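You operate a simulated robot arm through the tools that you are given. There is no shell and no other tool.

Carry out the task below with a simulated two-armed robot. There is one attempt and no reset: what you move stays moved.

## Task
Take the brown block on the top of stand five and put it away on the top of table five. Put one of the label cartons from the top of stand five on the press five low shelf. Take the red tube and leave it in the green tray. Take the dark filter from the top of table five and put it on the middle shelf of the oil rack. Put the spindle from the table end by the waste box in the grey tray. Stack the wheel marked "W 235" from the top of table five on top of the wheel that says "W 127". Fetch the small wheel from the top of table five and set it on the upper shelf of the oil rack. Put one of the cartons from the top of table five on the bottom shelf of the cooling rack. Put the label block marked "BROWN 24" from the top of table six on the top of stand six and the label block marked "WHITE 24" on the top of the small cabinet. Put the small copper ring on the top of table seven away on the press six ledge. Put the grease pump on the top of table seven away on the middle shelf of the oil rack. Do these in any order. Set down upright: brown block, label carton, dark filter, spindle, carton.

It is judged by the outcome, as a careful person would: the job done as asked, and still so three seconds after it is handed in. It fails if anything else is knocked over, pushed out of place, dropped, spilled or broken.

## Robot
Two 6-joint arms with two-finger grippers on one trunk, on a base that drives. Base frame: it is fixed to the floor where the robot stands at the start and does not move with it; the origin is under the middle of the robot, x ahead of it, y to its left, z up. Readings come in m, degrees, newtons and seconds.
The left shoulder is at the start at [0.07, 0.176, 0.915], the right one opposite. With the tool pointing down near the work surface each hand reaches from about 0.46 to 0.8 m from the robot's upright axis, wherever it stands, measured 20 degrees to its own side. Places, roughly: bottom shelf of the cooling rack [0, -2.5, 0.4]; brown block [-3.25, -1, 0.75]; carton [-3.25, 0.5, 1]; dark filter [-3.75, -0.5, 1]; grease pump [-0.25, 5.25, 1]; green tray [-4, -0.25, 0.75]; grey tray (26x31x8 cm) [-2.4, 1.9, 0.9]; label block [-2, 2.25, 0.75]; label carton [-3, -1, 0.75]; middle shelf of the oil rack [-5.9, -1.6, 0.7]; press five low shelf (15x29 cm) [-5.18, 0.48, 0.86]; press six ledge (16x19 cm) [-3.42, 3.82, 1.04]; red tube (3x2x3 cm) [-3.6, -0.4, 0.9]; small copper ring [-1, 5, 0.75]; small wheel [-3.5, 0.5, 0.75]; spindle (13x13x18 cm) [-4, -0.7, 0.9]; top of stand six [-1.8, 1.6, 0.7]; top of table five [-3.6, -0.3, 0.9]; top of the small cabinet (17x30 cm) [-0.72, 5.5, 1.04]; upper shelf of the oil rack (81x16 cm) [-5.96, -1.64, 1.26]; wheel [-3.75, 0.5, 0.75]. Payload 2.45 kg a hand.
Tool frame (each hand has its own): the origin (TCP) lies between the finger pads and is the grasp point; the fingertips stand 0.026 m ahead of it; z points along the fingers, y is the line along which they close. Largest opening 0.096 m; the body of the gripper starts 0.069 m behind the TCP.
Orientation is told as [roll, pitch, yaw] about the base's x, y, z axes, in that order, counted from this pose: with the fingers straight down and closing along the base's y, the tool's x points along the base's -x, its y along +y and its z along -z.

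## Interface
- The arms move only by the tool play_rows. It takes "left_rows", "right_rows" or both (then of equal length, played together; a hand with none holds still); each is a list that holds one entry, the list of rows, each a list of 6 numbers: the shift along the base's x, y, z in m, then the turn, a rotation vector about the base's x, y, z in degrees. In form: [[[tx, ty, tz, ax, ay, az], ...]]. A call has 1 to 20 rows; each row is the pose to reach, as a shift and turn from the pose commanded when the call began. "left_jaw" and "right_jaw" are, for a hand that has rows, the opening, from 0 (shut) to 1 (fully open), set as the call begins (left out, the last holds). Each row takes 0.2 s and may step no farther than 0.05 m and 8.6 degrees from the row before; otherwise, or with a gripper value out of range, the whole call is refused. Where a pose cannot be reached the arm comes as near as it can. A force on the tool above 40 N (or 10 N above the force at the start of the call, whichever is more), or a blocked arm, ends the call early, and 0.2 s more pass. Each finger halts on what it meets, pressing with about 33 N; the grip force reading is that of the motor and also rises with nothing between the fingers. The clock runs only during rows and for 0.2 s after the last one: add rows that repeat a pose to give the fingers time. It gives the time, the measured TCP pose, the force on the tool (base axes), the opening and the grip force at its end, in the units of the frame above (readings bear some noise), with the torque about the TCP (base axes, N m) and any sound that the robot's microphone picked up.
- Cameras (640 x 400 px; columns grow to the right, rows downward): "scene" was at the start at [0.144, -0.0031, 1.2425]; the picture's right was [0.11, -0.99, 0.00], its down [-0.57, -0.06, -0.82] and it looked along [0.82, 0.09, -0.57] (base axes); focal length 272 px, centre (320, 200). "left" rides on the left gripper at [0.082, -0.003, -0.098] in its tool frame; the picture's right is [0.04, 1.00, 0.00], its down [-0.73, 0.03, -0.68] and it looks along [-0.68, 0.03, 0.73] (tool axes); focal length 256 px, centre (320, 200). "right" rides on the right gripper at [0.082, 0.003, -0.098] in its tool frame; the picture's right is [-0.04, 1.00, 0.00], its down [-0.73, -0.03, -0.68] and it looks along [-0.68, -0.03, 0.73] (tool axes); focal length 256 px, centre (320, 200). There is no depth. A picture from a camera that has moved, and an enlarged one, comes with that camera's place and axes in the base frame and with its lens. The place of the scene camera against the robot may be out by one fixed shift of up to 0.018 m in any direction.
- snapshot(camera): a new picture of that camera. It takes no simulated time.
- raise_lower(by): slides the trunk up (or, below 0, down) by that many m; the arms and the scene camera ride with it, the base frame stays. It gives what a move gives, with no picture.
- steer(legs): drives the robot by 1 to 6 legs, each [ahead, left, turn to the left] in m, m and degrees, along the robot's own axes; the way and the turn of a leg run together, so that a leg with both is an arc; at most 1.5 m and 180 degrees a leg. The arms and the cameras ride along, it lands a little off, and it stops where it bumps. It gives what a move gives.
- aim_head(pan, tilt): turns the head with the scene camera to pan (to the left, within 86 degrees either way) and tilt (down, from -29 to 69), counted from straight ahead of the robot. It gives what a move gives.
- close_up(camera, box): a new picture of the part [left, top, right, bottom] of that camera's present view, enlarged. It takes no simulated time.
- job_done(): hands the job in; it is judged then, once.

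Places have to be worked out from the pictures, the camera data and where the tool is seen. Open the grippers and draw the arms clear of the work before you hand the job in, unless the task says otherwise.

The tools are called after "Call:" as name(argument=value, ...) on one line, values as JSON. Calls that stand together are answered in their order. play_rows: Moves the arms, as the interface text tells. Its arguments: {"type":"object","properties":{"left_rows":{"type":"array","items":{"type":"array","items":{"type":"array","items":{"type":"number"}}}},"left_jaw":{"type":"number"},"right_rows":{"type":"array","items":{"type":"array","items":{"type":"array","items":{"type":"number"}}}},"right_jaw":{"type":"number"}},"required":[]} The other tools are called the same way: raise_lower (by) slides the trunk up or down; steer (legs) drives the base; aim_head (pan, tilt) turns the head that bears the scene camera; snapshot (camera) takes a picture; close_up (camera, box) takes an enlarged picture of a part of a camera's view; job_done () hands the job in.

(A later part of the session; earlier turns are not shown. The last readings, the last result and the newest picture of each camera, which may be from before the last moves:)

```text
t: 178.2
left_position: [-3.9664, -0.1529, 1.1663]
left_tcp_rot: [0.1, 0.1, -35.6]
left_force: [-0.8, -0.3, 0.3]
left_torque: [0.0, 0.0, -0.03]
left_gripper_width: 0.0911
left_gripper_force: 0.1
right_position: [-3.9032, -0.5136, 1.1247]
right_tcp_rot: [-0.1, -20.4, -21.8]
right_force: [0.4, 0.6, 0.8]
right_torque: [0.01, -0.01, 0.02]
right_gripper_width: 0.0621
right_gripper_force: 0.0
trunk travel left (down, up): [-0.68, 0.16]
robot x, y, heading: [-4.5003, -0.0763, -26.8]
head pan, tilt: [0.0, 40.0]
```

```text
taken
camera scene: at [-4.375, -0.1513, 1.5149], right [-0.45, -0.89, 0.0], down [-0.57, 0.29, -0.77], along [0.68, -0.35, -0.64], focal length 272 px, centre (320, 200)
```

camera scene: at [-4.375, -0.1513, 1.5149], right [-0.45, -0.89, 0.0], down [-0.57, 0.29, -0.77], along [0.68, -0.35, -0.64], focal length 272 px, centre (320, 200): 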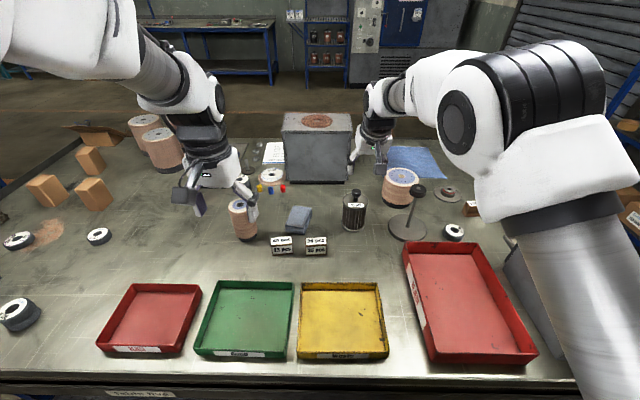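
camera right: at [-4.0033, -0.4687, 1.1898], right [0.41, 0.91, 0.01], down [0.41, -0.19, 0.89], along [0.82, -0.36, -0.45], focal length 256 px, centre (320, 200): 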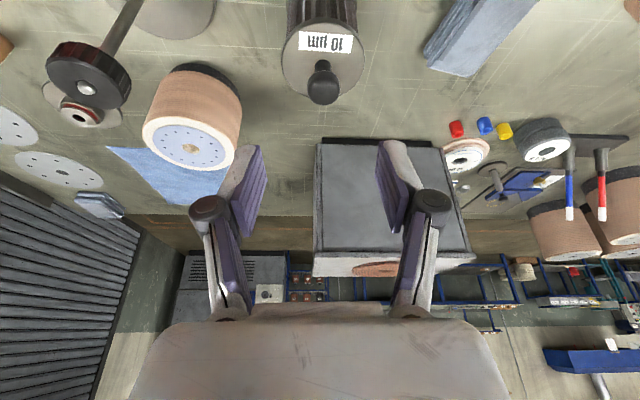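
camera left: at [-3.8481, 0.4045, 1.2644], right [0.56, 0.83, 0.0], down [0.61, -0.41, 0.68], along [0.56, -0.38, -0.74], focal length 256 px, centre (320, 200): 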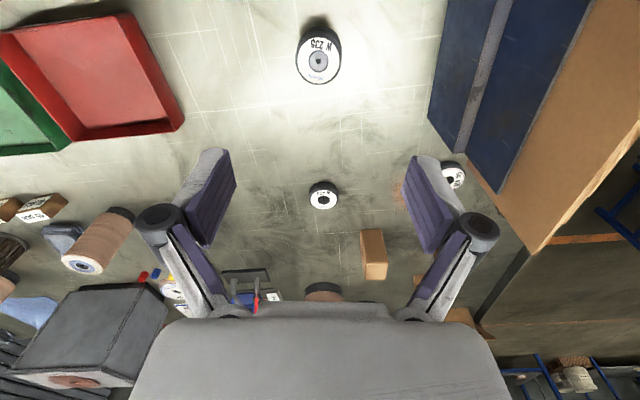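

The wrist view confirms the knob at (-3.866,-0.525). Slide in along the tool axis and close on it.

Call:
play_rows(right_rows=[[[0.012, -0.004, -0.038, 0, 0, 0], [0.024, -0.008, -0.075, 0, 0, 0], [0.036, -0.0115, -0.111, 0, 0, 0], [0.036, -0.0115, -0.111, 0, 0, 0]]])

Call:
snapshot(camera="right")

Call:
close_up(camera="scene", box=[310, 150, 450, 250])

```text
t: 179.2
left_position: [-3.9654, -0.1539, 1.1651]
left_tcp_rot: [0.1, 0.1, -35.5]
left_force: [-0.1, 0.5, 0.4]
left_torque: [0.01, -0.02, 0.02]
left_gripper_width: 0.0913
left_gripper_force: 0.2
right_position: [-3.8662, -0.5223, 1.0129]
right_tcp_rot: [-0.1, -20.4, -21.9]
right_force: [0.2, -0.2, 0.6]
right_torque: [0.0, -0.01, 0.01]
right_gripper_width: 0.0625
right_gripper_force: 0.0
trunk travel left (down, up): [-0.68, 0.16]
robot x, y, heading: [-4.5003, -0.0791, -27.1]
head pan, tilt: [0.0, 40.0]
```

```text
taken
camera right: at [-3.9663, -0.4789, 1.0777], right [0.41, 0.91, 0.01], down [0.41, -0.2, 0.89], along [0.82, -0.36, -0.45], focal length 256 px, centre (320, 200)
```

right: 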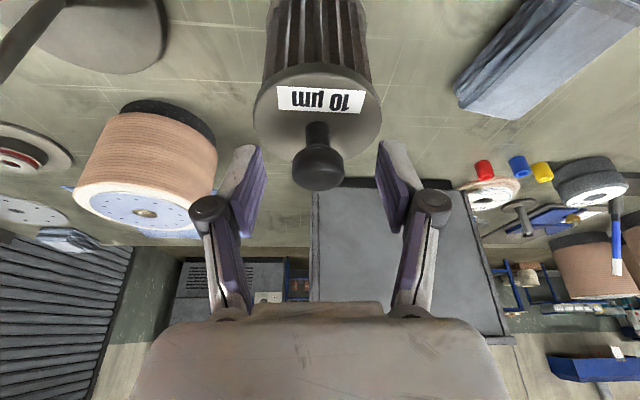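

```text
4.00 times, centred on (380, 200) of scene
camera zoom: at [-4.3745, -0.1516, 1.5148], right [-0.45, -0.89, 0.0], down [-0.57, 0.29, -0.77], along [0.68, -0.35, -0.64], focal length 1086 px, centre (80, 200)
```

zoom: 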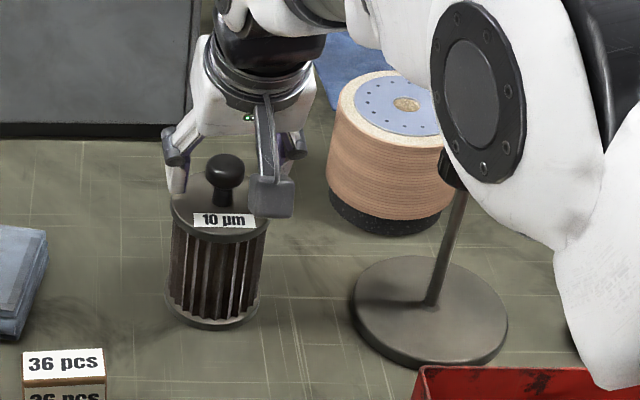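

The knob sits between the pads. Close and lift a little to test.

Call:
play_rows(right_rows=[[[0, 0, -0.005, 0, 0, 0], [0, 0, -0.005, 0, 0, 0], [0, 0, -0.005, 0, 0, 0], [0, 0, -0.005, 0, 0, 0]]], right_jaw=0.05)

Call:
play_rows(right_rows=[[[0, 0, 0.01, 0, 0, 0], [0, 0, 0.03, 0, 0, 0], [0, 0, 0.05, 0, 0, 0], [0, 0, 0.05, 0, 0, 0]]])

Call:
snapshot(camera="right")

Call:
close_up(camera="scene", box=[310, 130, 450, 250])

```text
t: 180.2
left_position: [-3.9672, -0.1515, 1.1664]
left_tcp_rot: [0.1, 0.0, -35.5]
left_force: [0.8, 0.0, 0.7]
left_torque: [0.0, 0.02, 0.02]
left_gripper_width: 0.0911
left_gripper_force: 0.0
right_position: [-3.8658, -0.5233, 1.0119]
right_tcp_rot: [0.0, -20.8, -21.9]
right_force: [3.7, -5.5, 23.2]
right_torque: [-0.29, -0.43, -0.01]
right_gripper_width: 0.0291
right_gripper_force: 32.9
trunk travel left (down, up): [-0.68, 0.16]
robot x, y, heading: [-4.5002, -0.0768, -26.9]
head pan, tilt: [0.0, 40.0]
```

```text
t: 181.2
left_position: [-3.9639, -0.1534, 1.1639]
left_tcp_rot: [0.1, 0.2, -35.6]
left_force: [-0.5, -0.7, -0.5]
left_torque: [-0.02, -0.01, 0.02]
left_gripper_width: 0.0914
left_gripper_force: 0.0
right_position: [-3.8631, -0.5241, 1.0571]
right_tcp_rot: [0.0, -20.2, -22.0]
right_force: [-0.4, -0.4, -3.3]
right_torque: [0.04, 0.04, -0.02]
right_gripper_width: 0.0289
right_gripper_force: 33.3
trunk travel left (down, up): [-0.68, 0.16]
robot x, y, heading: [-4.5009, -0.0785, -27.2]
head pan, tilt: [0.0, 40.0]
```

```text
taken
camera right: at [-3.9643, -0.4804, 1.1219], right [0.41, 0.91, 0.01], down [0.41, -0.2, 0.89], along [0.82, -0.36, -0.45], focal length 256 px, centre (320, 200)
```

right: 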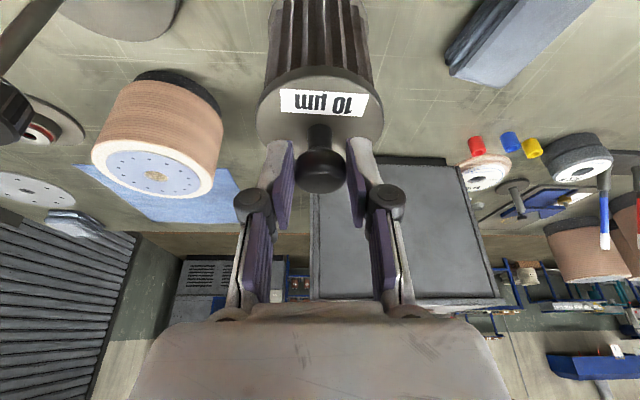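

```text
3.33 times, centred on (380, 190) of scene
camera zoom: at [-4.3727, -0.1528, 1.5145], right [-0.45, -0.89, 0.0], down [-0.57, 0.29, -0.77], along [0.68, -0.35, -0.64], focal length 905 px, centre (120, 233)
```

zoom: 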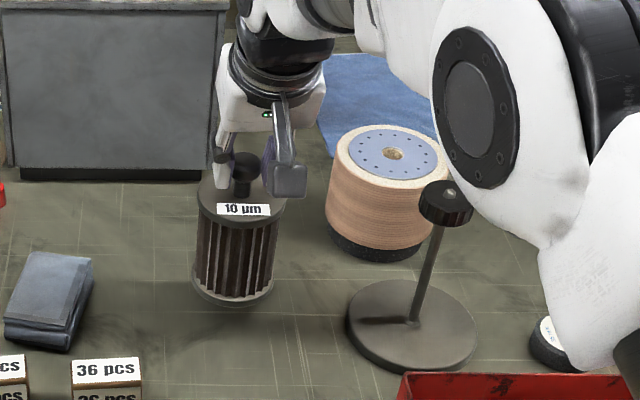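

The filter hangs upright from the knob. I lift it higher and pull it back toward me, keeping the tilt.

Call:
play_rows(right_rows=[[[0, 0, 0.04, 0, 0, 0], [0, 0, 0.08, 0, 0, 0], [-0.01, 0.005, 0.12, 0, 0, 0], [-0.04, 0.02, 0.15, 0, 0, 0], [-0.08, 0.04, 0.16, 0, 0, 0], [-0.12, 0.06, 0.17, 0, 0, 0], [-0.16, 0.08, 0.17, 0, 0, 0], [-0.2, 0.1, 0.17, 0, 0, 0]]])

Call:
steer(legs=[[-0.12, 0, 0]])

Call:
snapshot(camera="scene")

```text
t: 183.1
left_position: [-3.966, -0.153, 1.1661]
left_tcp_rot: [0.0, -0.1, -35.7]
left_force: [-0.3, 0.1, -0.5]
left_torque: [0.04, 0.01, 0.02]
left_gripper_width: 0.0912
left_gripper_force: 0.1
right_position: [-4.068, -0.4289, 1.216]
right_tcp_rot: [2.6, -18.4, -23.4]
right_force: [-0.1, -0.7, -4.0]
right_torque: [0.0, 0.06, 0.0]
right_gripper_width: 0.029
right_gripper_force: 33.0
trunk travel left (down, up): [-0.68, 0.16]
robot x, y, heading: [-4.5033, -0.0765, -27.1]
head pan, tilt: [0.0, 40.0]
```

```text
t: 184.3
left_position: [-4.0698, -0.0999, 1.1644]
left_tcp_rot: [0.1, 0.1, -35.5]
left_force: [0.2, 0.0, -0.8]
left_torque: [0.02, -0.03, 0.01]
left_gripper_width: 0.0911
left_gripper_force: 0.1
right_position: [-4.1699, -0.375, 1.2172]
right_tcp_rot: [2.5, -18.8, -23.3]
right_force: [0.3, 0.0, -4.0]
right_torque: [0.0, 0.06, 0.01]
right_gripper_width: 0.0289
right_gripper_force: 32.8
trunk travel left (down, up): [-0.68, 0.16]
robot x, y, heading: [-4.6045, -0.0284, -26.5]
head pan, tilt: [0.0, 40.0]
```

```text
taken
camera scene: at [-4.4804, -0.1063, 1.5196], right [-0.52, -0.85, 0.0], down [-0.51, 0.31, -0.8], along [0.68, -0.42, -0.6], focal length 272 px, centre (320, 200)
```

scene: 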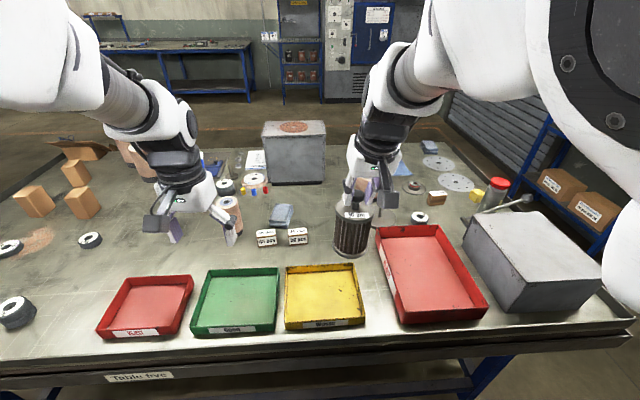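

The head got nudged (the view shifted), so the right elbow is likely touching it. I move the right hand outward and lower to relieve it.

Call:
play_rows(right_rows=[[[-0.01, -0.03, -0.02, 0, 0, 0], [-0.01, -0.06, -0.04, 0, 0, 0], [0.0, -0.09, -0.06, 0, 0, 0], [0.01, -0.11, -0.08, 0, 0, 0]]])

Call:
snapshot(camera="scene")

```text
t: 185.3
left_position: [-4.0702, -0.1022, 1.1651]
left_tcp_rot: [0.1, 0.2, -35.6]
left_force: [0.5, -0.3, -0.4]
left_torque: [-0.01, 0.01, -0.01]
left_gripper_width: 0.0912
left_gripper_force: 0.0
right_position: [-4.1589, -0.489, 1.1368]
right_tcp_rot: [2.6, -18.8, -23.2]
right_force: [-0.3, -0.3, -4.1]
right_torque: [0.05, 0.03, 0.01]
right_gripper_width: 0.0289
right_gripper_force: 33.2
trunk travel left (down, up): [-0.68, 0.16]
robot x, y, heading: [-4.6059, -0.0258, -26.6]
head pan, tilt: [0.0, 40.0]
```

```text
taken
camera scene: at [-4.478, -0.1009, 1.5144], right [-0.45, -0.89, 0.0], down [-0.57, 0.29, -0.76], along [0.68, -0.34, -0.64], focal length 272 px, centre (320, 200)
```

scene: 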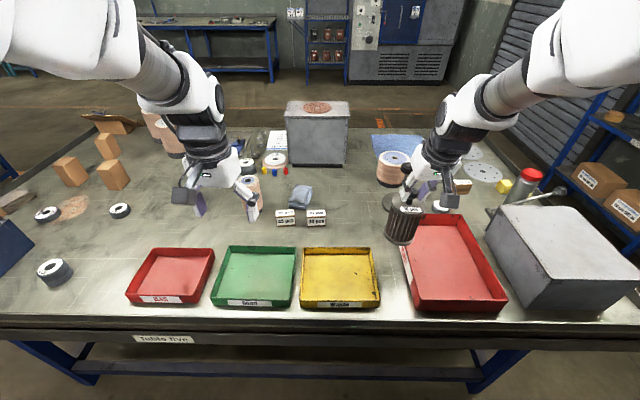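

Relieved. I raise the trunk for clearance and drive to the table's right end to fetch the small wheel with the left hand.

Call:
raise_lower(by=0.15)

Call:
steer(legs=[[0, 1.2, 0], [0, 0.47, 0]])

Call:
snapshot(camera="scene")

Call:
aim_head(pan=60, tilt=30)

Call:
snapshot(camera="scene")

```text
t: 187.0
left_position: [-4.0703, -0.099, 1.3158]
left_tcp_rot: [0.1, 0.0, -35.6]
left_force: [0.3, -1.0, 0.3]
left_torque: [0.01, 0.02, -0.02]
left_gripper_width: 0.0914
left_gripper_force: 0.1
right_position: [-4.1585, -0.4873, 1.288]
right_tcp_rot: [2.5, -18.9, -23.2]
right_force: [-0.1, 1.1, -2.6]
right_torque: [-0.01, 0.04, -0.01]
right_gripper_width: 0.0289
right_gripper_force: 33.1
trunk travel left (down, up): [-0.83, 0.01]
robot x, y, heading: [-4.6076, -0.025, -26.7]
head pan, tilt: [0.0, 40.0]
```

```text
t: 195.5
left_position: [-3.3199, 1.3912, 1.316]
left_tcp_rot: [0.3, 0.2, -35.7]
left_force: [0.6, 0.4, 0.4]
left_torque: [-0.01, 0.0, -0.01]
left_gripper_width: 0.0912
left_gripper_force: 0.0
right_position: [-3.4095, 1.0043, 1.2882]
right_tcp_rot: [2.6, -18.8, -23.3]
right_force: [0.8, 0.2, -3.6]
right_torque: [0.06, 0.03, 0.02]
right_gripper_width: 0.0289
right_gripper_force: 32.9
trunk travel left (down, up): [-0.83, 0.01]
robot x, y, heading: [-3.8581, 1.4664, -26.9]
head pan, tilt: [0.0, 40.0]
```

```text
taken
camera scene: at [-3.7285, 1.3922, 1.6647], right [-0.45, -0.89, 0.0], down [-0.57, 0.29, -0.77], along [0.68, -0.35, -0.64], focal length 272 px, centre (320, 200)
```

scene: 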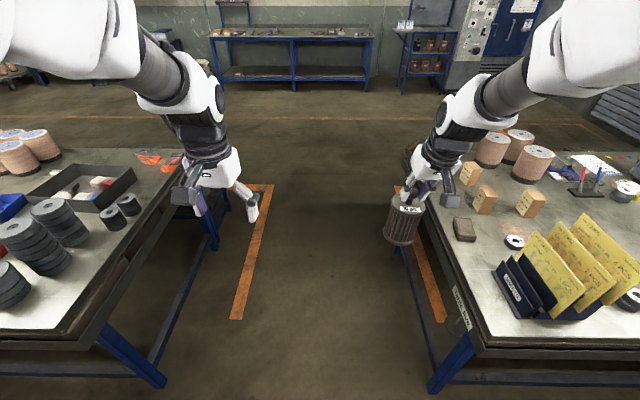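

```text
t: 196.8
left_position: [-3.3187, 1.3916, 1.3154]
left_tcp_rot: [0.1, 0.1, -35.7]
left_force: [-0.3, -0.4, -0.1]
left_torque: [0.03, -0.02, 0.03]
left_gripper_width: 0.091
left_gripper_force: 0.1
right_position: [-3.4085, 1.0054, 1.2893]
right_tcp_rot: [2.6, -18.9, -23.3]
right_force: [0.2, -0.6, -3.8]
right_torque: [-0.04, 0.05, -0.01]
right_gripper_width: 0.0291
right_gripper_force: 32.9
trunk travel left (down, up): [-0.83, 0.01]
robot x, y, heading: [-3.8546, 1.4683, -27.0]
head pan, tilt: [60.0, 30.0]
```

```text
taken
camera scene: at [-3.7276, 1.4818, 1.6801], right [0.55, -0.84, 0.0], down [-0.42, -0.27, -0.87], along [0.73, 0.47, -0.5], focal length 272 px, centre (320, 200)
```

scene: 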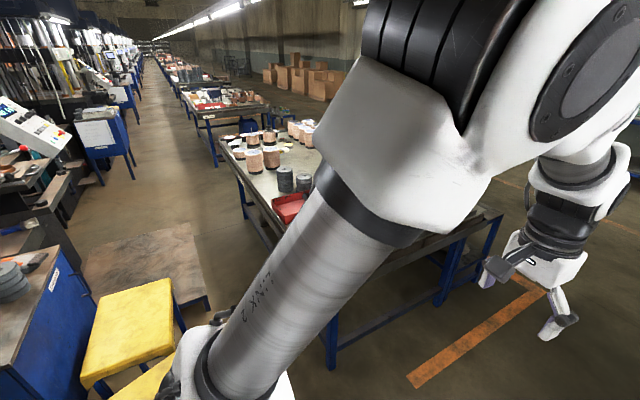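

The gap between table five and table six is about 1 m, enough for the base. I drive into it and turn to face table five's right end.

Call:
steer(legs=[[0.8, 0.0, 0], [0, 0, -90]])

Call:
aim_head(pan=0, tilt=45)

Call:
snapshot(camera="scene")

Call:
snapshot(camera="left")

```text
t: 205.0
left_position: [-3.2403, 0.569, 1.3147]
left_tcp_rot: [0.1, 0.1, -128.2]
left_force: [0.0, -0.4, -0.6]
left_torque: [0.04, 0.0, -0.01]
left_gripper_width: 0.0912
left_gripper_force: 0.0
right_position: [-3.6235, 0.6758, 1.2898]
right_tcp_rot: [2.5, -19.0, -116.0]
right_force: [0.8, -0.3, -3.5]
right_torque: [0.03, 0.01, -0.01]
right_gripper_width: 0.0288
right_gripper_force: 33.2
trunk travel left (down, up): [-0.83, 0.01]
robot x, y, heading: [-3.144, 1.1046, -119.5]
head pan, tilt: [60.0, 30.0]
```

```text
t: 206.3
left_position: [-3.2417, 0.5696, 1.315]
left_tcp_rot: [0.0, 0.1, -128.2]
left_force: [0.1, -0.2, -0.6]
left_torque: [0.03, -0.03, 0.01]
left_gripper_width: 0.0913
left_gripper_force: 0.1
right_position: [-3.6233, 0.6768, 1.2889]
right_tcp_rot: [2.4, -18.9, -116.0]
right_force: [-0.4, 0.6, -3.5]
right_torque: [0.06, -0.01, 0.0]
right_gripper_width: 0.029
right_gripper_force: 33.2
trunk travel left (down, up): [-0.83, 0.01]
robot x, y, heading: [-3.1445, 1.1032, -119.5]
head pan, tilt: [0.0, 45.0]
```

```text
taken
camera scene: at [-3.2005, 0.9738, 1.6575], right [-0.87, 0.49, 0.0], down [0.35, 0.62, -0.71], along [-0.35, -0.62, -0.71], focal length 272 px, centre (320, 200)
```

scene: 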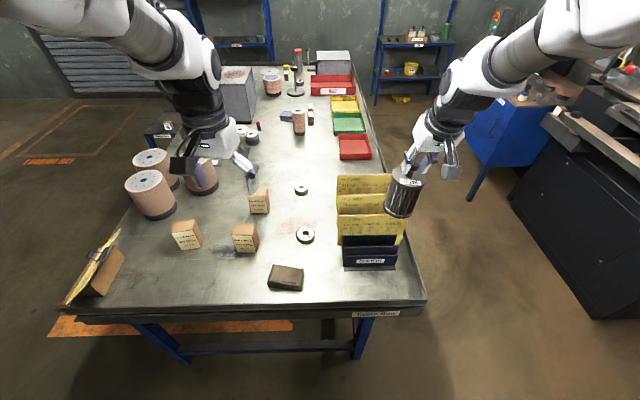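

```text
taken
camera left: at [-3.1944, 0.6355, 1.4133], right [0.81, -0.59, 0.0], down [-0.43, -0.59, 0.68], along [-0.4, -0.55, -0.74], focal length 256 px, centre (320, 200)
```

left: 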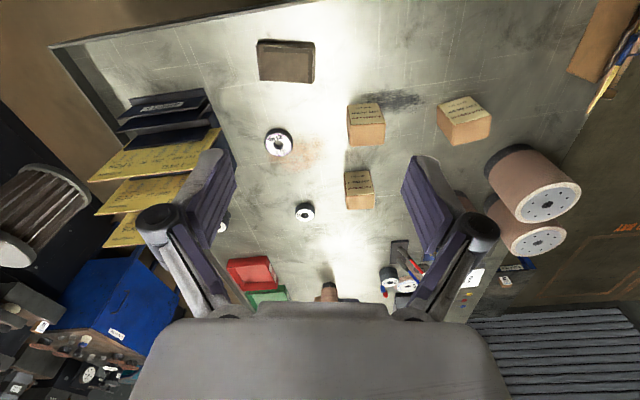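

LOT A is at (-3.460,0.437), 0.74 m ahead. I close in a bit and shift right so the left arm reaches it naturally.

Call:
steer(legs=[[0.08, -0.08, 0]])

Call:
play_rows(left_rows=[[[-0.04, -0.02, -0.02, 0, 0, 1], [-0.075, -0.03, -0.05, 0, 0, 2], [-0.105, -0.04, -0.08, 0, 0, 3], [-0.13, -0.05, -0.115, 0, 0, 3]]])

Call:
snapshot(camera="left")

Call:
snapshot(camera="scene")

```text
t: 207.5
left_position: [-3.3464, 0.5409, 1.3151]
left_tcp_rot: [0.1, 0.0, -128.2]
left_force: [0.0, 0.9, -0.1]
left_torque: [0.02, 0.03, 0.0]
left_gripper_width: 0.0912
left_gripper_force: 0.1
right_position: [-3.7279, 0.648, 1.2894]
right_tcp_rot: [2.5, -19.0, -115.7]
right_force: [0.2, -0.3, -3.7]
right_torque: [0.06, 0.01, 0.0]
right_gripper_width: 0.0288
right_gripper_force: 33.2
trunk travel left (down, up): [-0.83, 0.01]
robot x, y, heading: [-3.2496, 1.0717, -119.4]
head pan, tilt: [0.0, 45.0]
```

```text
t: 208.5
left_position: [-3.4812, 0.4881, 1.1942]
left_tcp_rot: [0.3, 0.4, -125.3]
left_force: [0.2, 0.1, 0.3]
left_torque: [0.03, -0.01, -0.01]
left_gripper_width: 0.0911
left_gripper_force: 0.0
right_position: [-3.7339, 0.6449, 1.288]
right_tcp_rot: [2.5, -18.7, -115.9]
right_force: [0.9, 0.5, -4.9]
right_torque: [0.09, -0.01, -0.01]
right_gripper_width: 0.0289
right_gripper_force: 33.0
trunk travel left (down, up): [-0.83, 0.01]
robot x, y, heading: [-3.252, 1.072, -119.3]
head pan, tilt: [0.0, 45.0]
```

```text
taken
camera left: at [-3.4376, 0.5571, 1.2938], right [0.84, -0.55, 0.0], down [-0.4, -0.62, 0.67], along [-0.37, -0.57, -0.74], focal length 256 px, centre (320, 200)
```

left: 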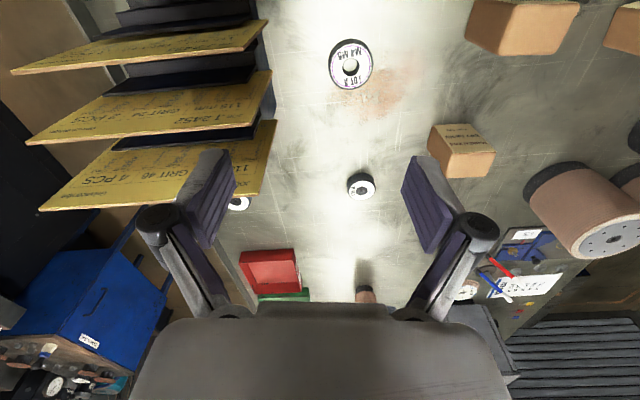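

```text
taken
camera scene: at [-3.3117, 0.9421, 1.6572], right [-0.87, 0.49, 0.0], down [0.35, 0.62, -0.7], along [-0.35, -0.61, -0.71], focal length 272 px, centre (320, 200)
```

scene: 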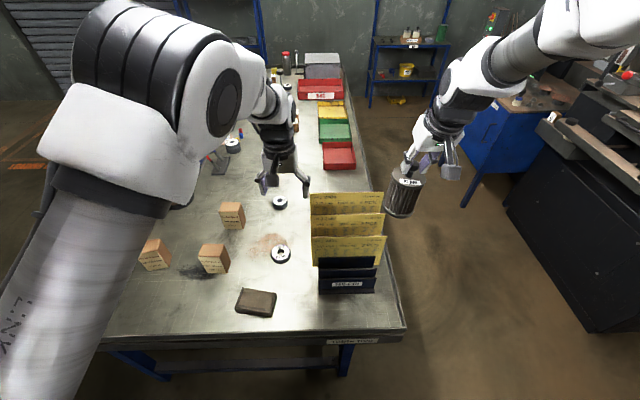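

The sheet ends are only ~9 cm from the wheel on one side, so I'll turn the hand -60° (camera and fingers away from the sheets) while centring above LOT A.

Call:
play_rows(left_rows=[[[0.003, -0.006, 0, 0, 0, -7.5], [0.006, -0.012, 0, 0, 0, -15], [0.009, -0.018, 0, 0, 0, -22.5], [0.012, -0.025, 0, 0, 0, -30], [0.015, -0.032, 0, 0, 0, -37.5], [0.018, -0.04, 0, 0, 0, -45], [0.02, -0.046, 0, 0, 0, -52.5], [0.022, -0.05, 0, 0, 0, -60], [0.022, -0.05, 0, 0, 0, -60]]])

Call:
snapshot(camera="left")

Call:
close_up(camera="scene", box=[180, 120, 420, 300])

```text
t: 210.5
left_position: [-3.4569, 0.439, 1.1997]
left_tcp_rot: [0.1, 0.1, 174.7]
left_force: [-0.4, -0.4, 0.0]
left_torque: [-0.01, 0.03, -0.01]
left_gripper_width: 0.0914
left_gripper_force: 0.0
right_position: [-3.7317, 0.6479, 1.2884]
right_tcp_rot: [2.5, -19.0, -115.9]
right_force: [0.3, 0.0, -3.5]
right_torque: [0.06, 0.0, 0.03]
right_gripper_width: 0.0289
right_gripper_force: 33.4
trunk travel left (down, up): [-0.83, 0.01]
robot x, y, heading: [-3.25, 1.0774, -119.4]
head pan, tilt: [0.0, 45.0]
```

```text
taken
camera left: at [-3.3774, 0.4357, 1.2978], right [-0.05, -1.0, 0.0], down [-0.73, 0.04, 0.68], along [-0.68, 0.03, -0.74], focal length 256 px, centre (320, 200)
```

left: 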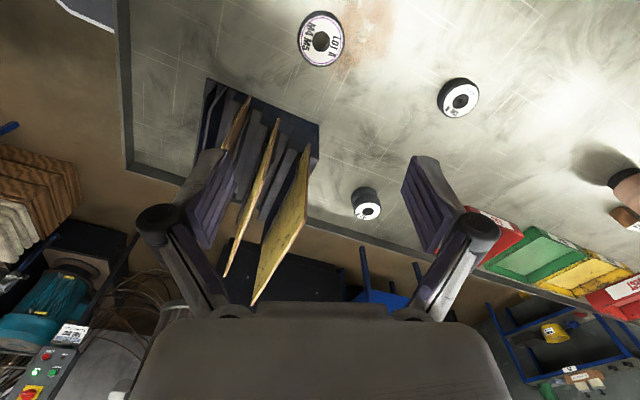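

```text
2.22 times, centred on (300, 210) of scene
camera zoom: at [-3.3092, 0.9447, 1.6574], right [-0.87, 0.49, 0.0], down [0.35, 0.62, -0.71], along [-0.35, -0.62, -0.71], focal length 604 px, centre (364, 178)
```

zoom: 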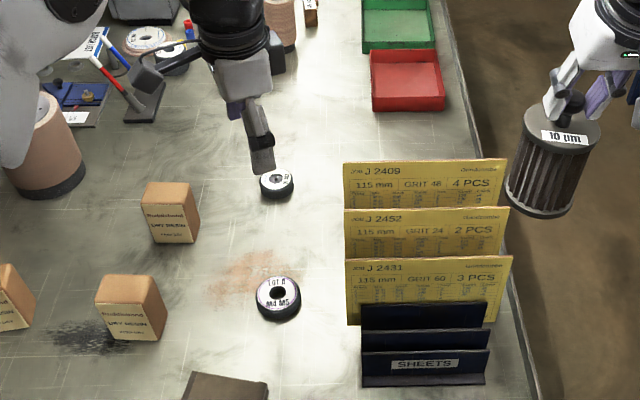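

Centred over LOT A and clear of the sheets. Descend partway, check, then go to grip height.

Call:
play_rows(left_rows=[[[0, -0.001, -0.045, 0, 0, 0], [0, -0.001, -0.09, 0, 0, 0], [0, -0.001, -0.135, 0, 0, 0], [0, -0.001, -0.18, 0, 0, 0], [0, -0.001, -0.22, 0, 0, 0], [0, -0.001, -0.22, 0, 0, 0]]])

Call:
snapshot(camera="left")

```text
t: 211.9
left_position: [-3.4541, 0.4378, 0.9791]
left_tcp_rot: [0.1, 0.1, 174.8]
left_force: [-0.1, 0.3, -0.3]
left_torque: [-0.06, 0.0, 0.01]
left_gripper_width: 0.091
left_gripper_force: 0.1
right_position: [-3.7342, 0.6481, 1.2897]
right_tcp_rot: [2.4, -18.9, -115.9]
right_force: [-0.2, -0.4, -2.9]
right_torque: [0.06, 0.0, 0.0]
right_gripper_width: 0.0289
right_gripper_force: 33.3
trunk travel left (down, up): [-0.83, 0.01]
robot x, y, heading: [-3.2495, 1.0731, -119.2]
head pan, tilt: [0.0, 45.0]
```

```text
taken
camera left: at [-3.3753, 0.4341, 1.0766], right [-0.05, -1.0, 0.0], down [-0.73, 0.04, 0.68], along [-0.68, 0.03, -0.74], focal length 256 px, centre (320, 200)
```

left: 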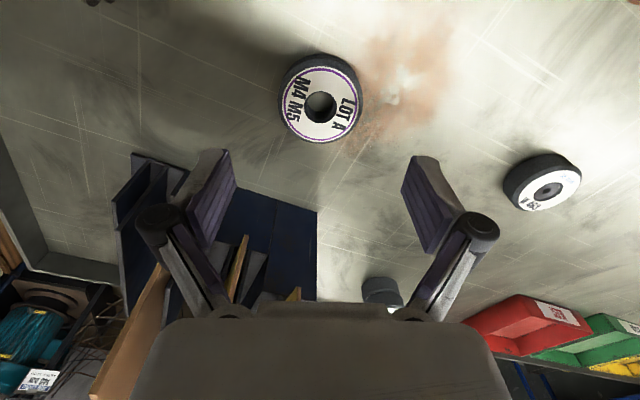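

Nearly centred. Final descent to 0.889 and close.

Call:
play_rows(left_rows=[[[-0.003, -0.001, -0.03, 0, 0, 0], [-0.003, -0.001, -0.06, 0, 0, 0], [-0.003, -0.001, -0.088, 0, 0, 0], [-0.003, -0.001, -0.088, 0, 0, 0]]])

Call:
play_rows(left_rows=[[[0, 0, 0, 0, 0, 0], [0, 0, 0, 0, 0, 0], [0, 0, 0, 0, 0, 0], [0, 0, 0, 0, 0, 0]]], left_jaw=0.5)

Call:
snapshot(camera="left")

```text
t: 212.9
left_position: [-3.4599, 0.4372, 0.8906]
left_tcp_rot: [0.1, 0.1, 174.8]
left_force: [0.2, 0.1, -0.1]
left_torque: [-0.01, 0.02, 0.0]
left_gripper_width: 0.0912
left_gripper_force: 0.1
right_position: [-3.7322, 0.6476, 1.2882]
right_tcp_rot: [2.4, -18.8, -115.8]
right_force: [0.8, -0.3, -3.5]
right_torque: [0.03, -0.01, 0.0]
right_gripper_width: 0.0287
right_gripper_force: 32.7
trunk travel left (down, up): [-0.83, 0.01]
robot x, y, heading: [-3.2499, 1.0719, -119.6]
head pan, tilt: [0.0, 45.0]
```

```text
t: 213.9
left_position: [-3.4607, 0.4373, 0.8927]
left_tcp_rot: [0.1, 0.0, 174.8]
left_force: [-0.2, 0.2, 4.1]
left_torque: [0.01, -0.01, 0.02]
left_gripper_width: 0.0673
left_gripper_force: 33.3
right_position: [-3.7326, 0.6476, 1.2876]
right_tcp_rot: [2.5, -18.9, -115.9]
right_force: [0.1, 0.7, -3.8]
right_torque: [0.05, 0.02, 0.02]
right_gripper_width: 0.0287
right_gripper_force: 32.8
trunk travel left (down, up): [-0.83, 0.01]
robot x, y, heading: [-3.2505, 1.0728, -119.5]
head pan, tilt: [0.0, 45.0]
```

```text
taken
camera left: at [-3.38, 0.4338, 0.9902], right [-0.05, -1.0, 0.0], down [-0.73, 0.04, 0.68], along [-0.68, 0.03, -0.74], focal length 256 px, centre (320, 200)
```

left: 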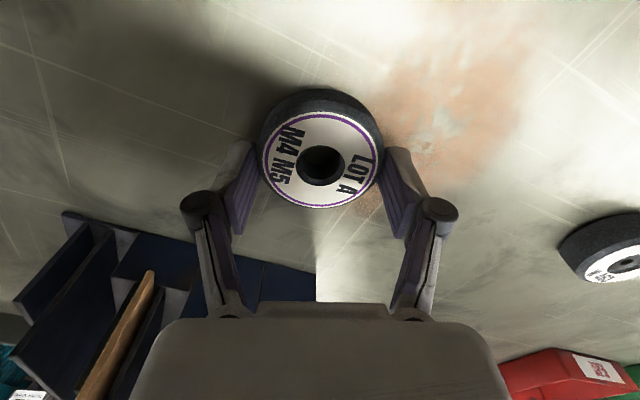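

LOT A is gripped (6.7 cm). Lift straight up clear of the sheets.

Call:
play_rows(left_rows=[[[0, 0, 0.01, 0, 0, 0], [0, 0, 0.05, 0, 0, 0], [0, 0, 0.09, 0, 0, 0], [0, 0, 0.13, 0, 0, 0], [0, 0, 0.17, 0, 0, 0], [0, 0, 0.21, 0, 0, 0], [0, 0, 0.25, 0, 0, 0], [0, 0, 0.29, 0, 0, 0], [0.03, 0.02, 0.32, 0, 0, 0]]])

Call:
snapshot(camera="left")

Call:
snapshot(camera="scene")

```text
t: 215.9
left_position: [-3.4273, 0.4623, 1.2134]
left_tcp_rot: [0.1, 0.0, 174.7]
left_force: [0.0, 0.5, -0.7]
left_torque: [-0.01, 0.0, -0.01]
left_gripper_width: 0.0671
left_gripper_force: 33.4
right_position: [-3.7296, 0.6487, 1.2905]
right_tcp_rot: [2.5, -19.1, -115.9]
right_force: [0.6, 0.5, -1.8]
right_torque: [0.02, 0.02, 0.04]
right_gripper_width: 0.0285
right_gripper_force: 33.3
trunk travel left (down, up): [-0.83, 0.01]
robot x, y, heading: [-3.2469, 1.073, -119.5]
head pan, tilt: [0.0, 45.0]
```

```text
taken
camera left: at [-3.3466, 0.4586, 1.3117], right [-0.05, -1.0, 0.0], down [-0.73, 0.04, 0.68], along [-0.68, 0.03, -0.73], focal length 256 px, centre (320, 200)
```

left: 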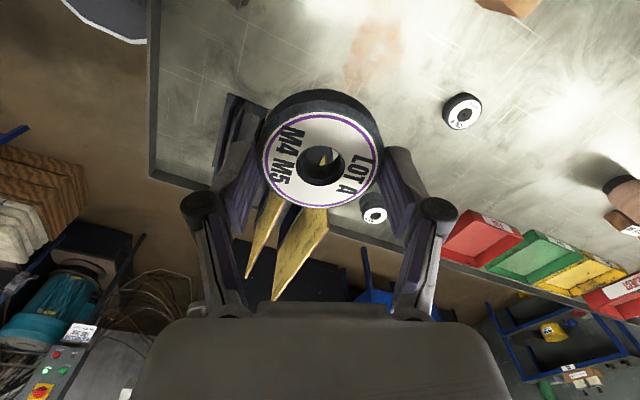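

```text
taken
camera scene: at [-3.3068, 0.9477, 1.6577], right [-0.87, 0.49, 0.0], down [0.35, 0.61, -0.71], along [-0.35, -0.62, -0.71], focal length 272 px, centre (320, 200)
```

scene: 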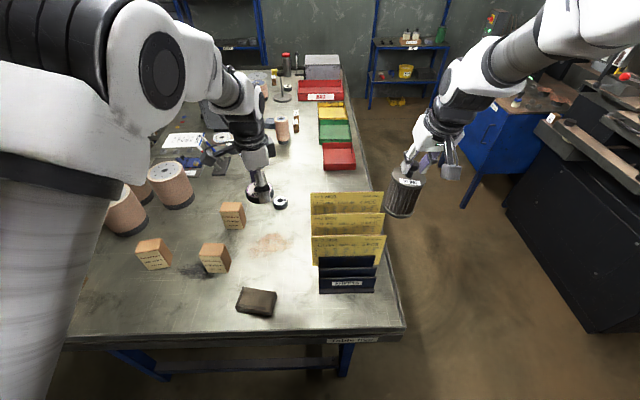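

Both pieces are secured. I turn the left hand back, then drive: strafe to the aisle, straighten, and run down the aisle toward the oil rack.

Call:
play_rows(left_rows=[[[0, 0, 0.01, 0, 0, 8], [0, 0, 0.02, 0, 0, 16], [0, 0, 0.03, 0, 0, 24], [0, 0, 0.04, 0, 0, 32], [0, 0, 0.05, 0, 0, 40], [0, 0, 0.05, 0, 0, 48], [0, 0, 0.05, 0, 0, 56], [0, 0, 0.05, 0, 0, 64]]])

Call:
steer(legs=[[-0.05, -0.72, 0], [0, 0, 3], [1.45, 0, 0]])

Call:
aim_head(pan=0, tilt=25)

Call:
snapshot(camera="scene")

```text
t: 217.7
left_position: [-3.4297, 0.4573, 1.2615]
left_tcp_rot: [0.2, 0.1, -121.0]
left_force: [-0.3, 0.2, -1.7]
left_torque: [-0.01, 0.01, -0.01]
left_gripper_width: 0.0668
left_gripper_force: 32.7
right_position: [-3.7323, 0.6473, 1.2885]
right_tcp_rot: [2.5, -18.9, -115.9]
right_force: [-0.1, -0.3, -3.2]
right_torque: [0.06, -0.01, 0.0]
right_gripper_width: 0.0288
right_gripper_force: 32.9
trunk travel left (down, up): [-0.83, 0.01]
robot x, y, heading: [-3.2494, 1.0734, -119.5]
head pan, tilt: [0.0, 45.0]
```

```text
t: 228.9
left_position: [-4.6429, -0.4634, 1.2633]
left_tcp_rot: [0.2, 0.0, -118.3]
left_force: [-1.0, -0.5, -0.9]
left_torque: [-0.02, 0.06, 0.03]
left_gripper_width: 0.0668
left_gripper_force: 32.6
right_position: [-4.9525, -0.2891, 1.2898]
right_tcp_rot: [2.5, -18.9, -113.0]
right_force: [-0.3, 0.0, -3.9]
right_torque: [0.05, 0.01, 0.01]
right_gripper_width: 0.0286
right_gripper_force: 33.2
trunk travel left (down, up): [-0.83, 0.01]
robot x, y, heading: [-4.4959, 0.16, -116.5]
head pan, tilt: [0.0, 45.0]
```

```text
t: 229.7
left_position: [-4.6417, -0.4651, 1.2611]
left_tcp_rot: [0.1, 0.0, -118.2]
left_force: [-0.2, -0.6, -1.5]
left_torque: [0.01, -0.01, -0.02]
left_gripper_width: 0.0672
left_gripper_force: 33.3
right_position: [-4.9532, -0.2904, 1.2879]
right_tcp_rot: [2.5, -18.7, -113.0]
right_force: [0.2, -0.1, -3.6]
right_torque: [0.04, 0.01, 0.0]
right_gripper_width: 0.0285
right_gripper_force: 33.1
trunk travel left (down, up): [-0.83, 0.01]
robot x, y, heading: [-4.4933, 0.1587, -116.5]
head pan, tilt: [0.0, 25.0]
```

```text
taken
camera scene: at [-4.5513, 0.018, 1.6879], right [-0.89, 0.45, 0.0], down [0.19, 0.38, -0.91], along [-0.4, -0.81, -0.42], focal length 272 px, centre (320, 200)
```

scene: 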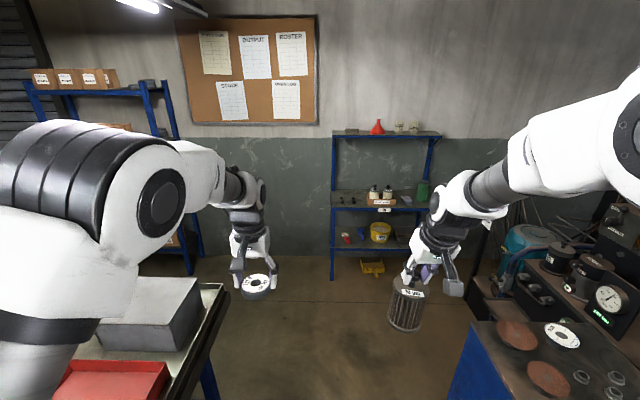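

The oil rack is straight ahead: upper shelf from (-5.57,-1.81) to (-6.31,-1.45) holding pads, a funnel and two cans. I drive closer.

Call:
steer(legs=[[1.1, 0, 0], [0.35, -0.33, 0]])

Call:
snapshot(camera="scene")

Call:
close_up(camera="scene", box=[200, 60, 500, 260])

```text
t: 237.8
left_position: [-5.5658, -1.6163, 1.2621]
left_tcp_rot: [-0.1, 0.0, -117.4]
left_force: [0.5, 0.4, -0.5]
left_torque: [-0.05, 0.04, -0.03]
left_gripper_width: 0.067
left_gripper_force: 32.4
right_position: [-5.8797, -1.4458, 1.2894]
right_tcp_rot: [2.5, -18.8, -112.3]
right_force: [0.1, -0.4, -3.0]
right_torque: [0.04, 0.04, 0.01]
right_gripper_width: 0.0285
right_gripper_force: 33.0
trunk travel left (down, up): [-0.83, 0.01]
robot x, y, heading: [-5.4266, -0.9906, -115.9]
head pan, tilt: [0.0, 25.0]
```

```text
taken
camera scene: at [-5.4822, -1.1328, 1.6882], right [-0.9, 0.43, 0.0], down [0.18, 0.38, -0.91], along [-0.39, -0.82, -0.42], focal length 272 px, centre (320, 200)
```

scene: 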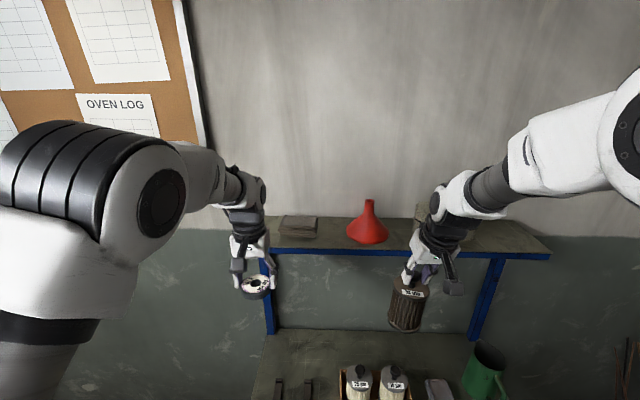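

```text
2.00 times, centred on (350, 160) of scene
camera zoom: at [-5.4822, -1.1328, 1.6882], right [-0.9, 0.43, 0.0], down [0.18, 0.38, -0.91], along [-0.39, -0.82, -0.42], focal length 543 px, centre (260, 280)
```

zoom: 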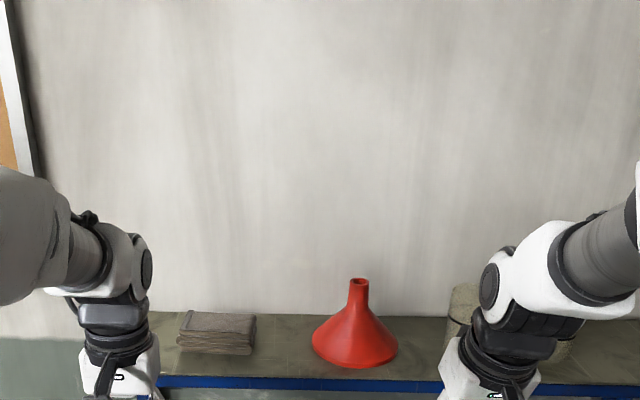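

I'm close now. Tilt the head down to see the middle shelf's free space.

Call:
aim_head(pan=0, tilt=50)

Call:
snapshot(camera="scene")

Call:
snapshot(camera="right")

Call:
snapshot(camera="left")

```text
t: 238.7
left_position: [-5.5681, -1.6179, 1.2626]
left_tcp_rot: [0.1, 0.2, -117.6]
left_force: [0.5, -0.3, -1.2]
left_torque: [-0.03, -0.01, 0.01]
left_gripper_width: 0.067
left_gripper_force: 33.2
right_position: [-5.8811, -1.4471, 1.2891]
right_tcp_rot: [2.6, -18.8, -112.1]
right_force: [0.7, -0.1, -2.5]
right_torque: [0.05, 0.01, 0.0]
right_gripper_width: 0.029
right_gripper_force: 32.7
trunk travel left (down, up): [-0.83, 0.01]
robot x, y, heading: [-5.4228, -0.9922, -115.8]
head pan, tilt: [0.0, 50.0]
```

```text
taken
camera scene: at [-5.4785, -1.1205, 1.6505], right [-0.9, 0.43, 0.0], down [0.33, 0.69, -0.64], along [-0.28, -0.58, -0.77], focal length 272 px, centre (320, 200)
```

scene: 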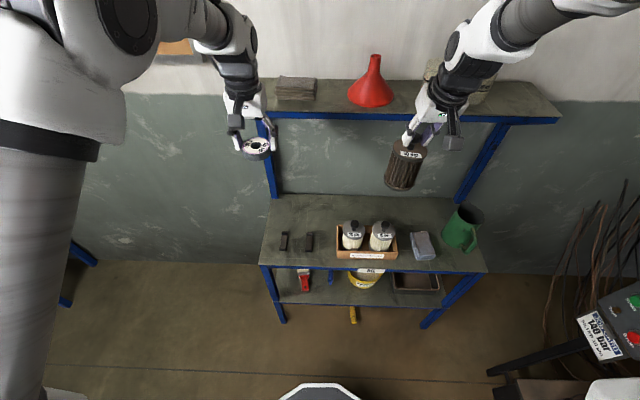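

```text
taken
camera right: at [-5.8409, -1.3467, 1.3558], right [0.92, -0.4, 0.05], down [-0.23, -0.42, 0.88], along [-0.33, -0.82, -0.48], focal length 256 px, centre (320, 200)
```

right: 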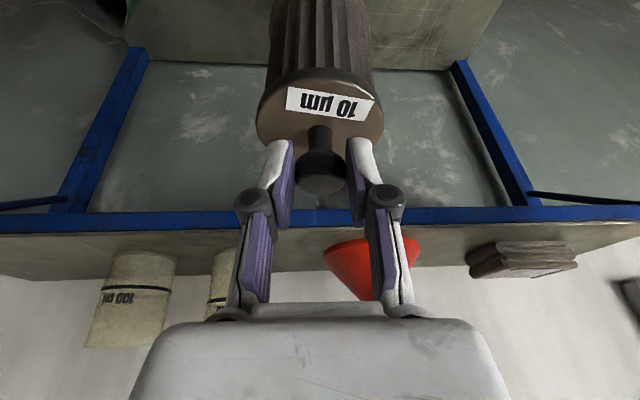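

```text
taken
camera left: at [-5.5353, -1.5434, 1.3598], right [0.9, -0.43, 0.0], down [-0.32, -0.67, 0.68], along [-0.29, -0.61, -0.74], focal length 256 px, centre (320, 200)
```

left: 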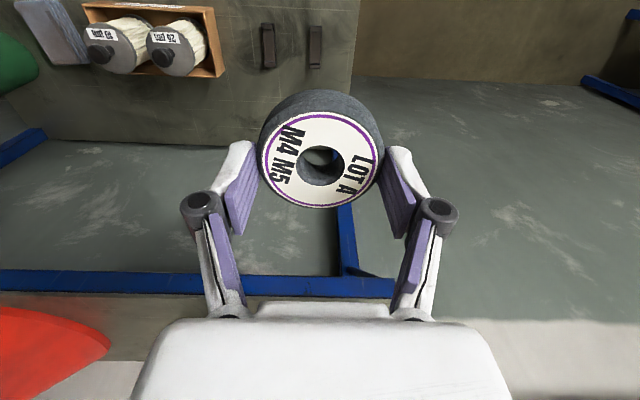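

Spot for the filter: behind the black handles on the left of the middle shelf, about (-5.676,-1.785). I strafe left first (still in front of the rack), then lower the trunk.

Call:
steer(legs=[[0, 0.27, 0]])

Call:
raise_lower(by=-0.33)

Call:
snapshot(camera="scene")

Call:
snapshot(camera="right")

```text
t: 240.6
left_position: [-5.3291, -1.7332, 1.2626]
left_tcp_rot: [0.1, 0.1, -117.7]
left_force: [-0.6, 0.3, -1.5]
left_torque: [0.0, -0.04, -0.04]
left_gripper_width: 0.067
left_gripper_force: 32.7
right_position: [-5.642, -1.5627, 1.2892]
right_tcp_rot: [2.6, -18.8, -112.3]
right_force: [0.2, 0.3, -4.1]
right_torque: [0.02, 0.04, 0.07]
right_gripper_width: 0.0287
right_gripper_force: 32.7
trunk travel left (down, up): [-0.83, 0.01]
robot x, y, heading: [-5.1859, -1.1072, -115.9]
head pan, tilt: [0.0, 50.0]
```

```text
t: 243.8
left_position: [-5.3272, -1.734, 0.9316]
left_tcp_rot: [0.1, 0.2, -117.7]
left_force: [-0.1, 0.5, -0.4]
left_torque: [-0.03, -0.06, -0.04]
left_gripper_width: 0.067
left_gripper_force: 33.2
right_position: [-5.6404, -1.5622, 0.9589]
right_tcp_rot: [2.6, -18.8, -112.3]
right_force: [-0.9, -0.4, -3.1]
right_torque: [0.04, -0.01, -0.02]
right_gripper_width: 0.0286
right_gripper_force: 33.2
trunk travel left (down, up): [-0.5, 0.34]
robot x, y, heading: [-5.1861, -1.1095, -116.0]
head pan, tilt: [0.0, 50.0]
```

```text
taken
camera scene: at [-5.2355, -1.2368, 1.3206], right [-0.9, 0.44, 0.0], down [0.33, 0.69, -0.64], along [-0.28, -0.58, -0.77], focal length 272 px, centre (320, 200)
```

scene: 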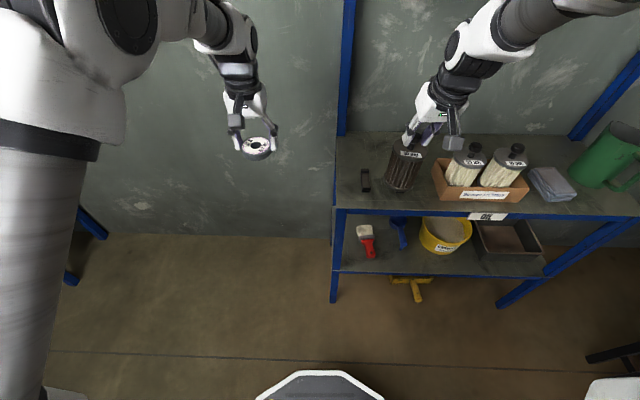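

```text
taken
camera right: at [-5.5987, -1.4622, 1.0262], right [0.91, -0.4, 0.05], down [-0.24, -0.42, 0.88], along [-0.33, -0.82, -0.48], focal length 256 px, centre (320, 200)
```

right: 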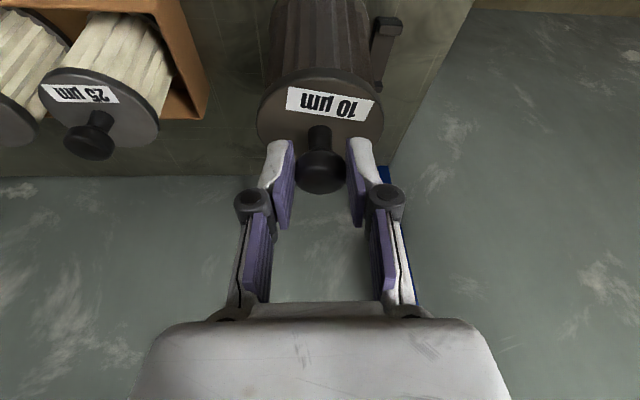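

The dark filter will stand behind the handles at about (-5.716,-1.80), next to similar filters. Lower a bit more so the wrist passes under the upper shelf, then roll forward in two steps.

Call:
raise_lower(by=-0.05)

Call:
steer(legs=[[0.1, 0.0, 0]])

Call:
aim_head(pan=-10, tilt=35)

Call:
snapshot(camera="scene")

Call:
snapshot(camera="right")

```text
t: 244.7
left_position: [-5.3241, -1.7322, 0.8848]
left_tcp_rot: [0.0, -0.1, -117.7]
left_force: [-0.7, 0.5, -1.3]
left_torque: [0.03, 0.01, 0.03]
left_gripper_width: 0.0669
left_gripper_force: 33.3
right_position: [-5.6374, -1.5621, 0.9141]
right_tcp_rot: [2.3, -19.5, -112.4]
right_force: [6.5, -0.5, 30.9]
right_torque: [-0.53, 0.3, 0.13]
right_gripper_width: 0.0288
right_gripper_force: 33.2
trunk travel left (down, up): [-0.45, 0.39]
robot x, y, heading: [-5.1877, -1.1066, -115.9]
head pan, tilt: [0.0, 50.0]
```

```text
t: 245.9
left_position: [-5.3706, -1.8256, 0.8812]
left_tcp_rot: [0.1, 0.1, -117.6]
left_force: [-0.3, -0.2, -1.7]
left_torque: [-0.01, 0.0, 0.04]
left_gripper_width: 0.067
left_gripper_force: 32.9
right_position: [-5.6849, -1.6555, 0.9063]
right_tcp_rot: [2.6, -18.8, -112.4]
right_force: [0.3, -0.5, -3.8]
right_torque: [-0.09, 0.09, 0.0]
right_gripper_width: 0.0286
right_gripper_force: 32.6
trunk travel left (down, up): [-0.45, 0.39]
robot x, y, heading: [-5.2309, -1.1978, -115.9]
head pan, tilt: [0.0, 50.0]
```

```text
t: 246.7
left_position: [-5.3702, -1.8249, 0.8822]
left_tcp_rot: [0.1, 0.1, -117.7]
left_force: [0.7, 0.1, -1.3]
left_torque: [-0.02, 0.01, -0.02]
left_gripper_width: 0.0671
left_gripper_force: 33.1
right_position: [-5.683, -1.6544, 0.9098]
right_tcp_rot: [2.5, -18.9, -112.4]
right_force: [-0.3, 1.0, -3.8]
right_torque: [-0.06, 0.02, 0.02]
right_gripper_width: 0.0287
right_gripper_force: 33.5
trunk travel left (down, up): [-0.45, 0.39]
robot x, y, heading: [-5.2314, -1.1979, -115.7]
head pan, tilt: [-10.0, 35.0]
```

```text
taken
camera scene: at [-5.2973, -1.3296, 1.2922], right [-0.81, 0.59, 0.0], down [0.34, 0.47, -0.82], along [-0.48, -0.66, -0.57], focal length 272 px, centre (320, 200)
```

scene: 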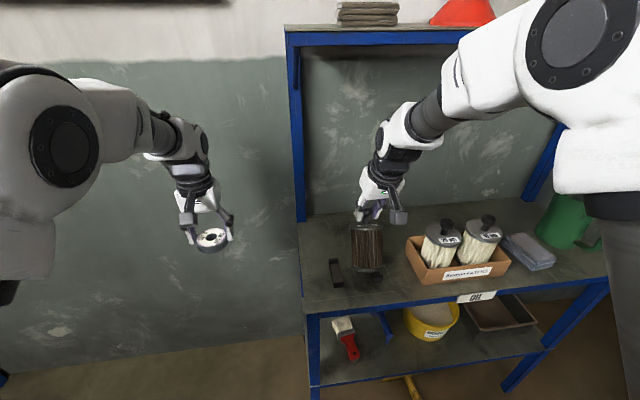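

```text
taken
camera right: at [-5.6423, -1.5535, 0.9761], right [0.91, -0.4, 0.05], down [-0.23, -0.42, 0.88], along [-0.33, -0.82, -0.48], focal length 256 px, centre (320, 200)
```

right: 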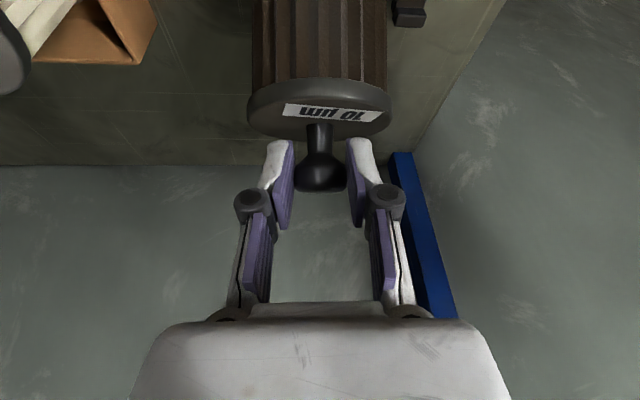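

The filter briefly touched something while lowering, and it's now tilted a bit in the grip. I'll zoom in to see its bottom and the handles.

Call:
close_up(camera="scene", box=[300, 180, 460, 300])

Call:
snapshot(camera="left")

```text
3.33 times, centred on (380, 240) of scene
camera zoom: at [-5.2973, -1.3296, 1.2922], right [-0.81, 0.59, 0.0], down [0.34, 0.47, -0.82], along [-0.48, -0.66, -0.57], focal length 905 px, centre (120, 67)
```

zoom: 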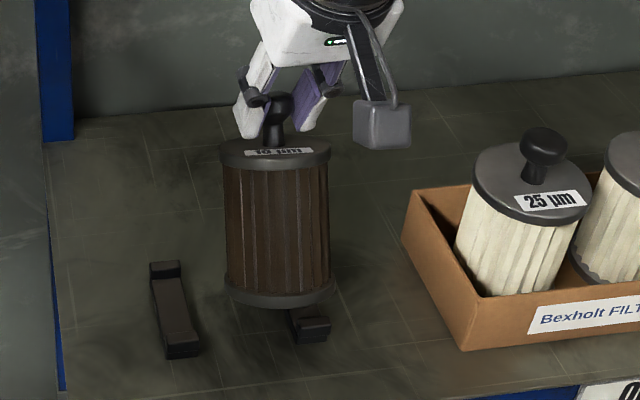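

```text
taken
camera left: at [-5.3369, -1.7505, 0.9801], right [0.9, -0.43, 0.0], down [-0.32, -0.66, 0.68], along [-0.29, -0.61, -0.74], focal length 256 px, centre (320, 200)
```

left: 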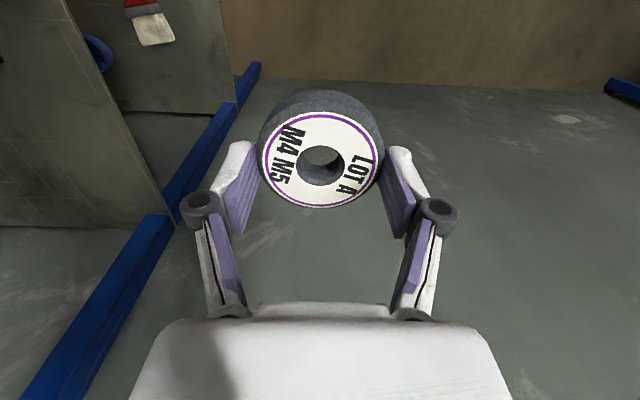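

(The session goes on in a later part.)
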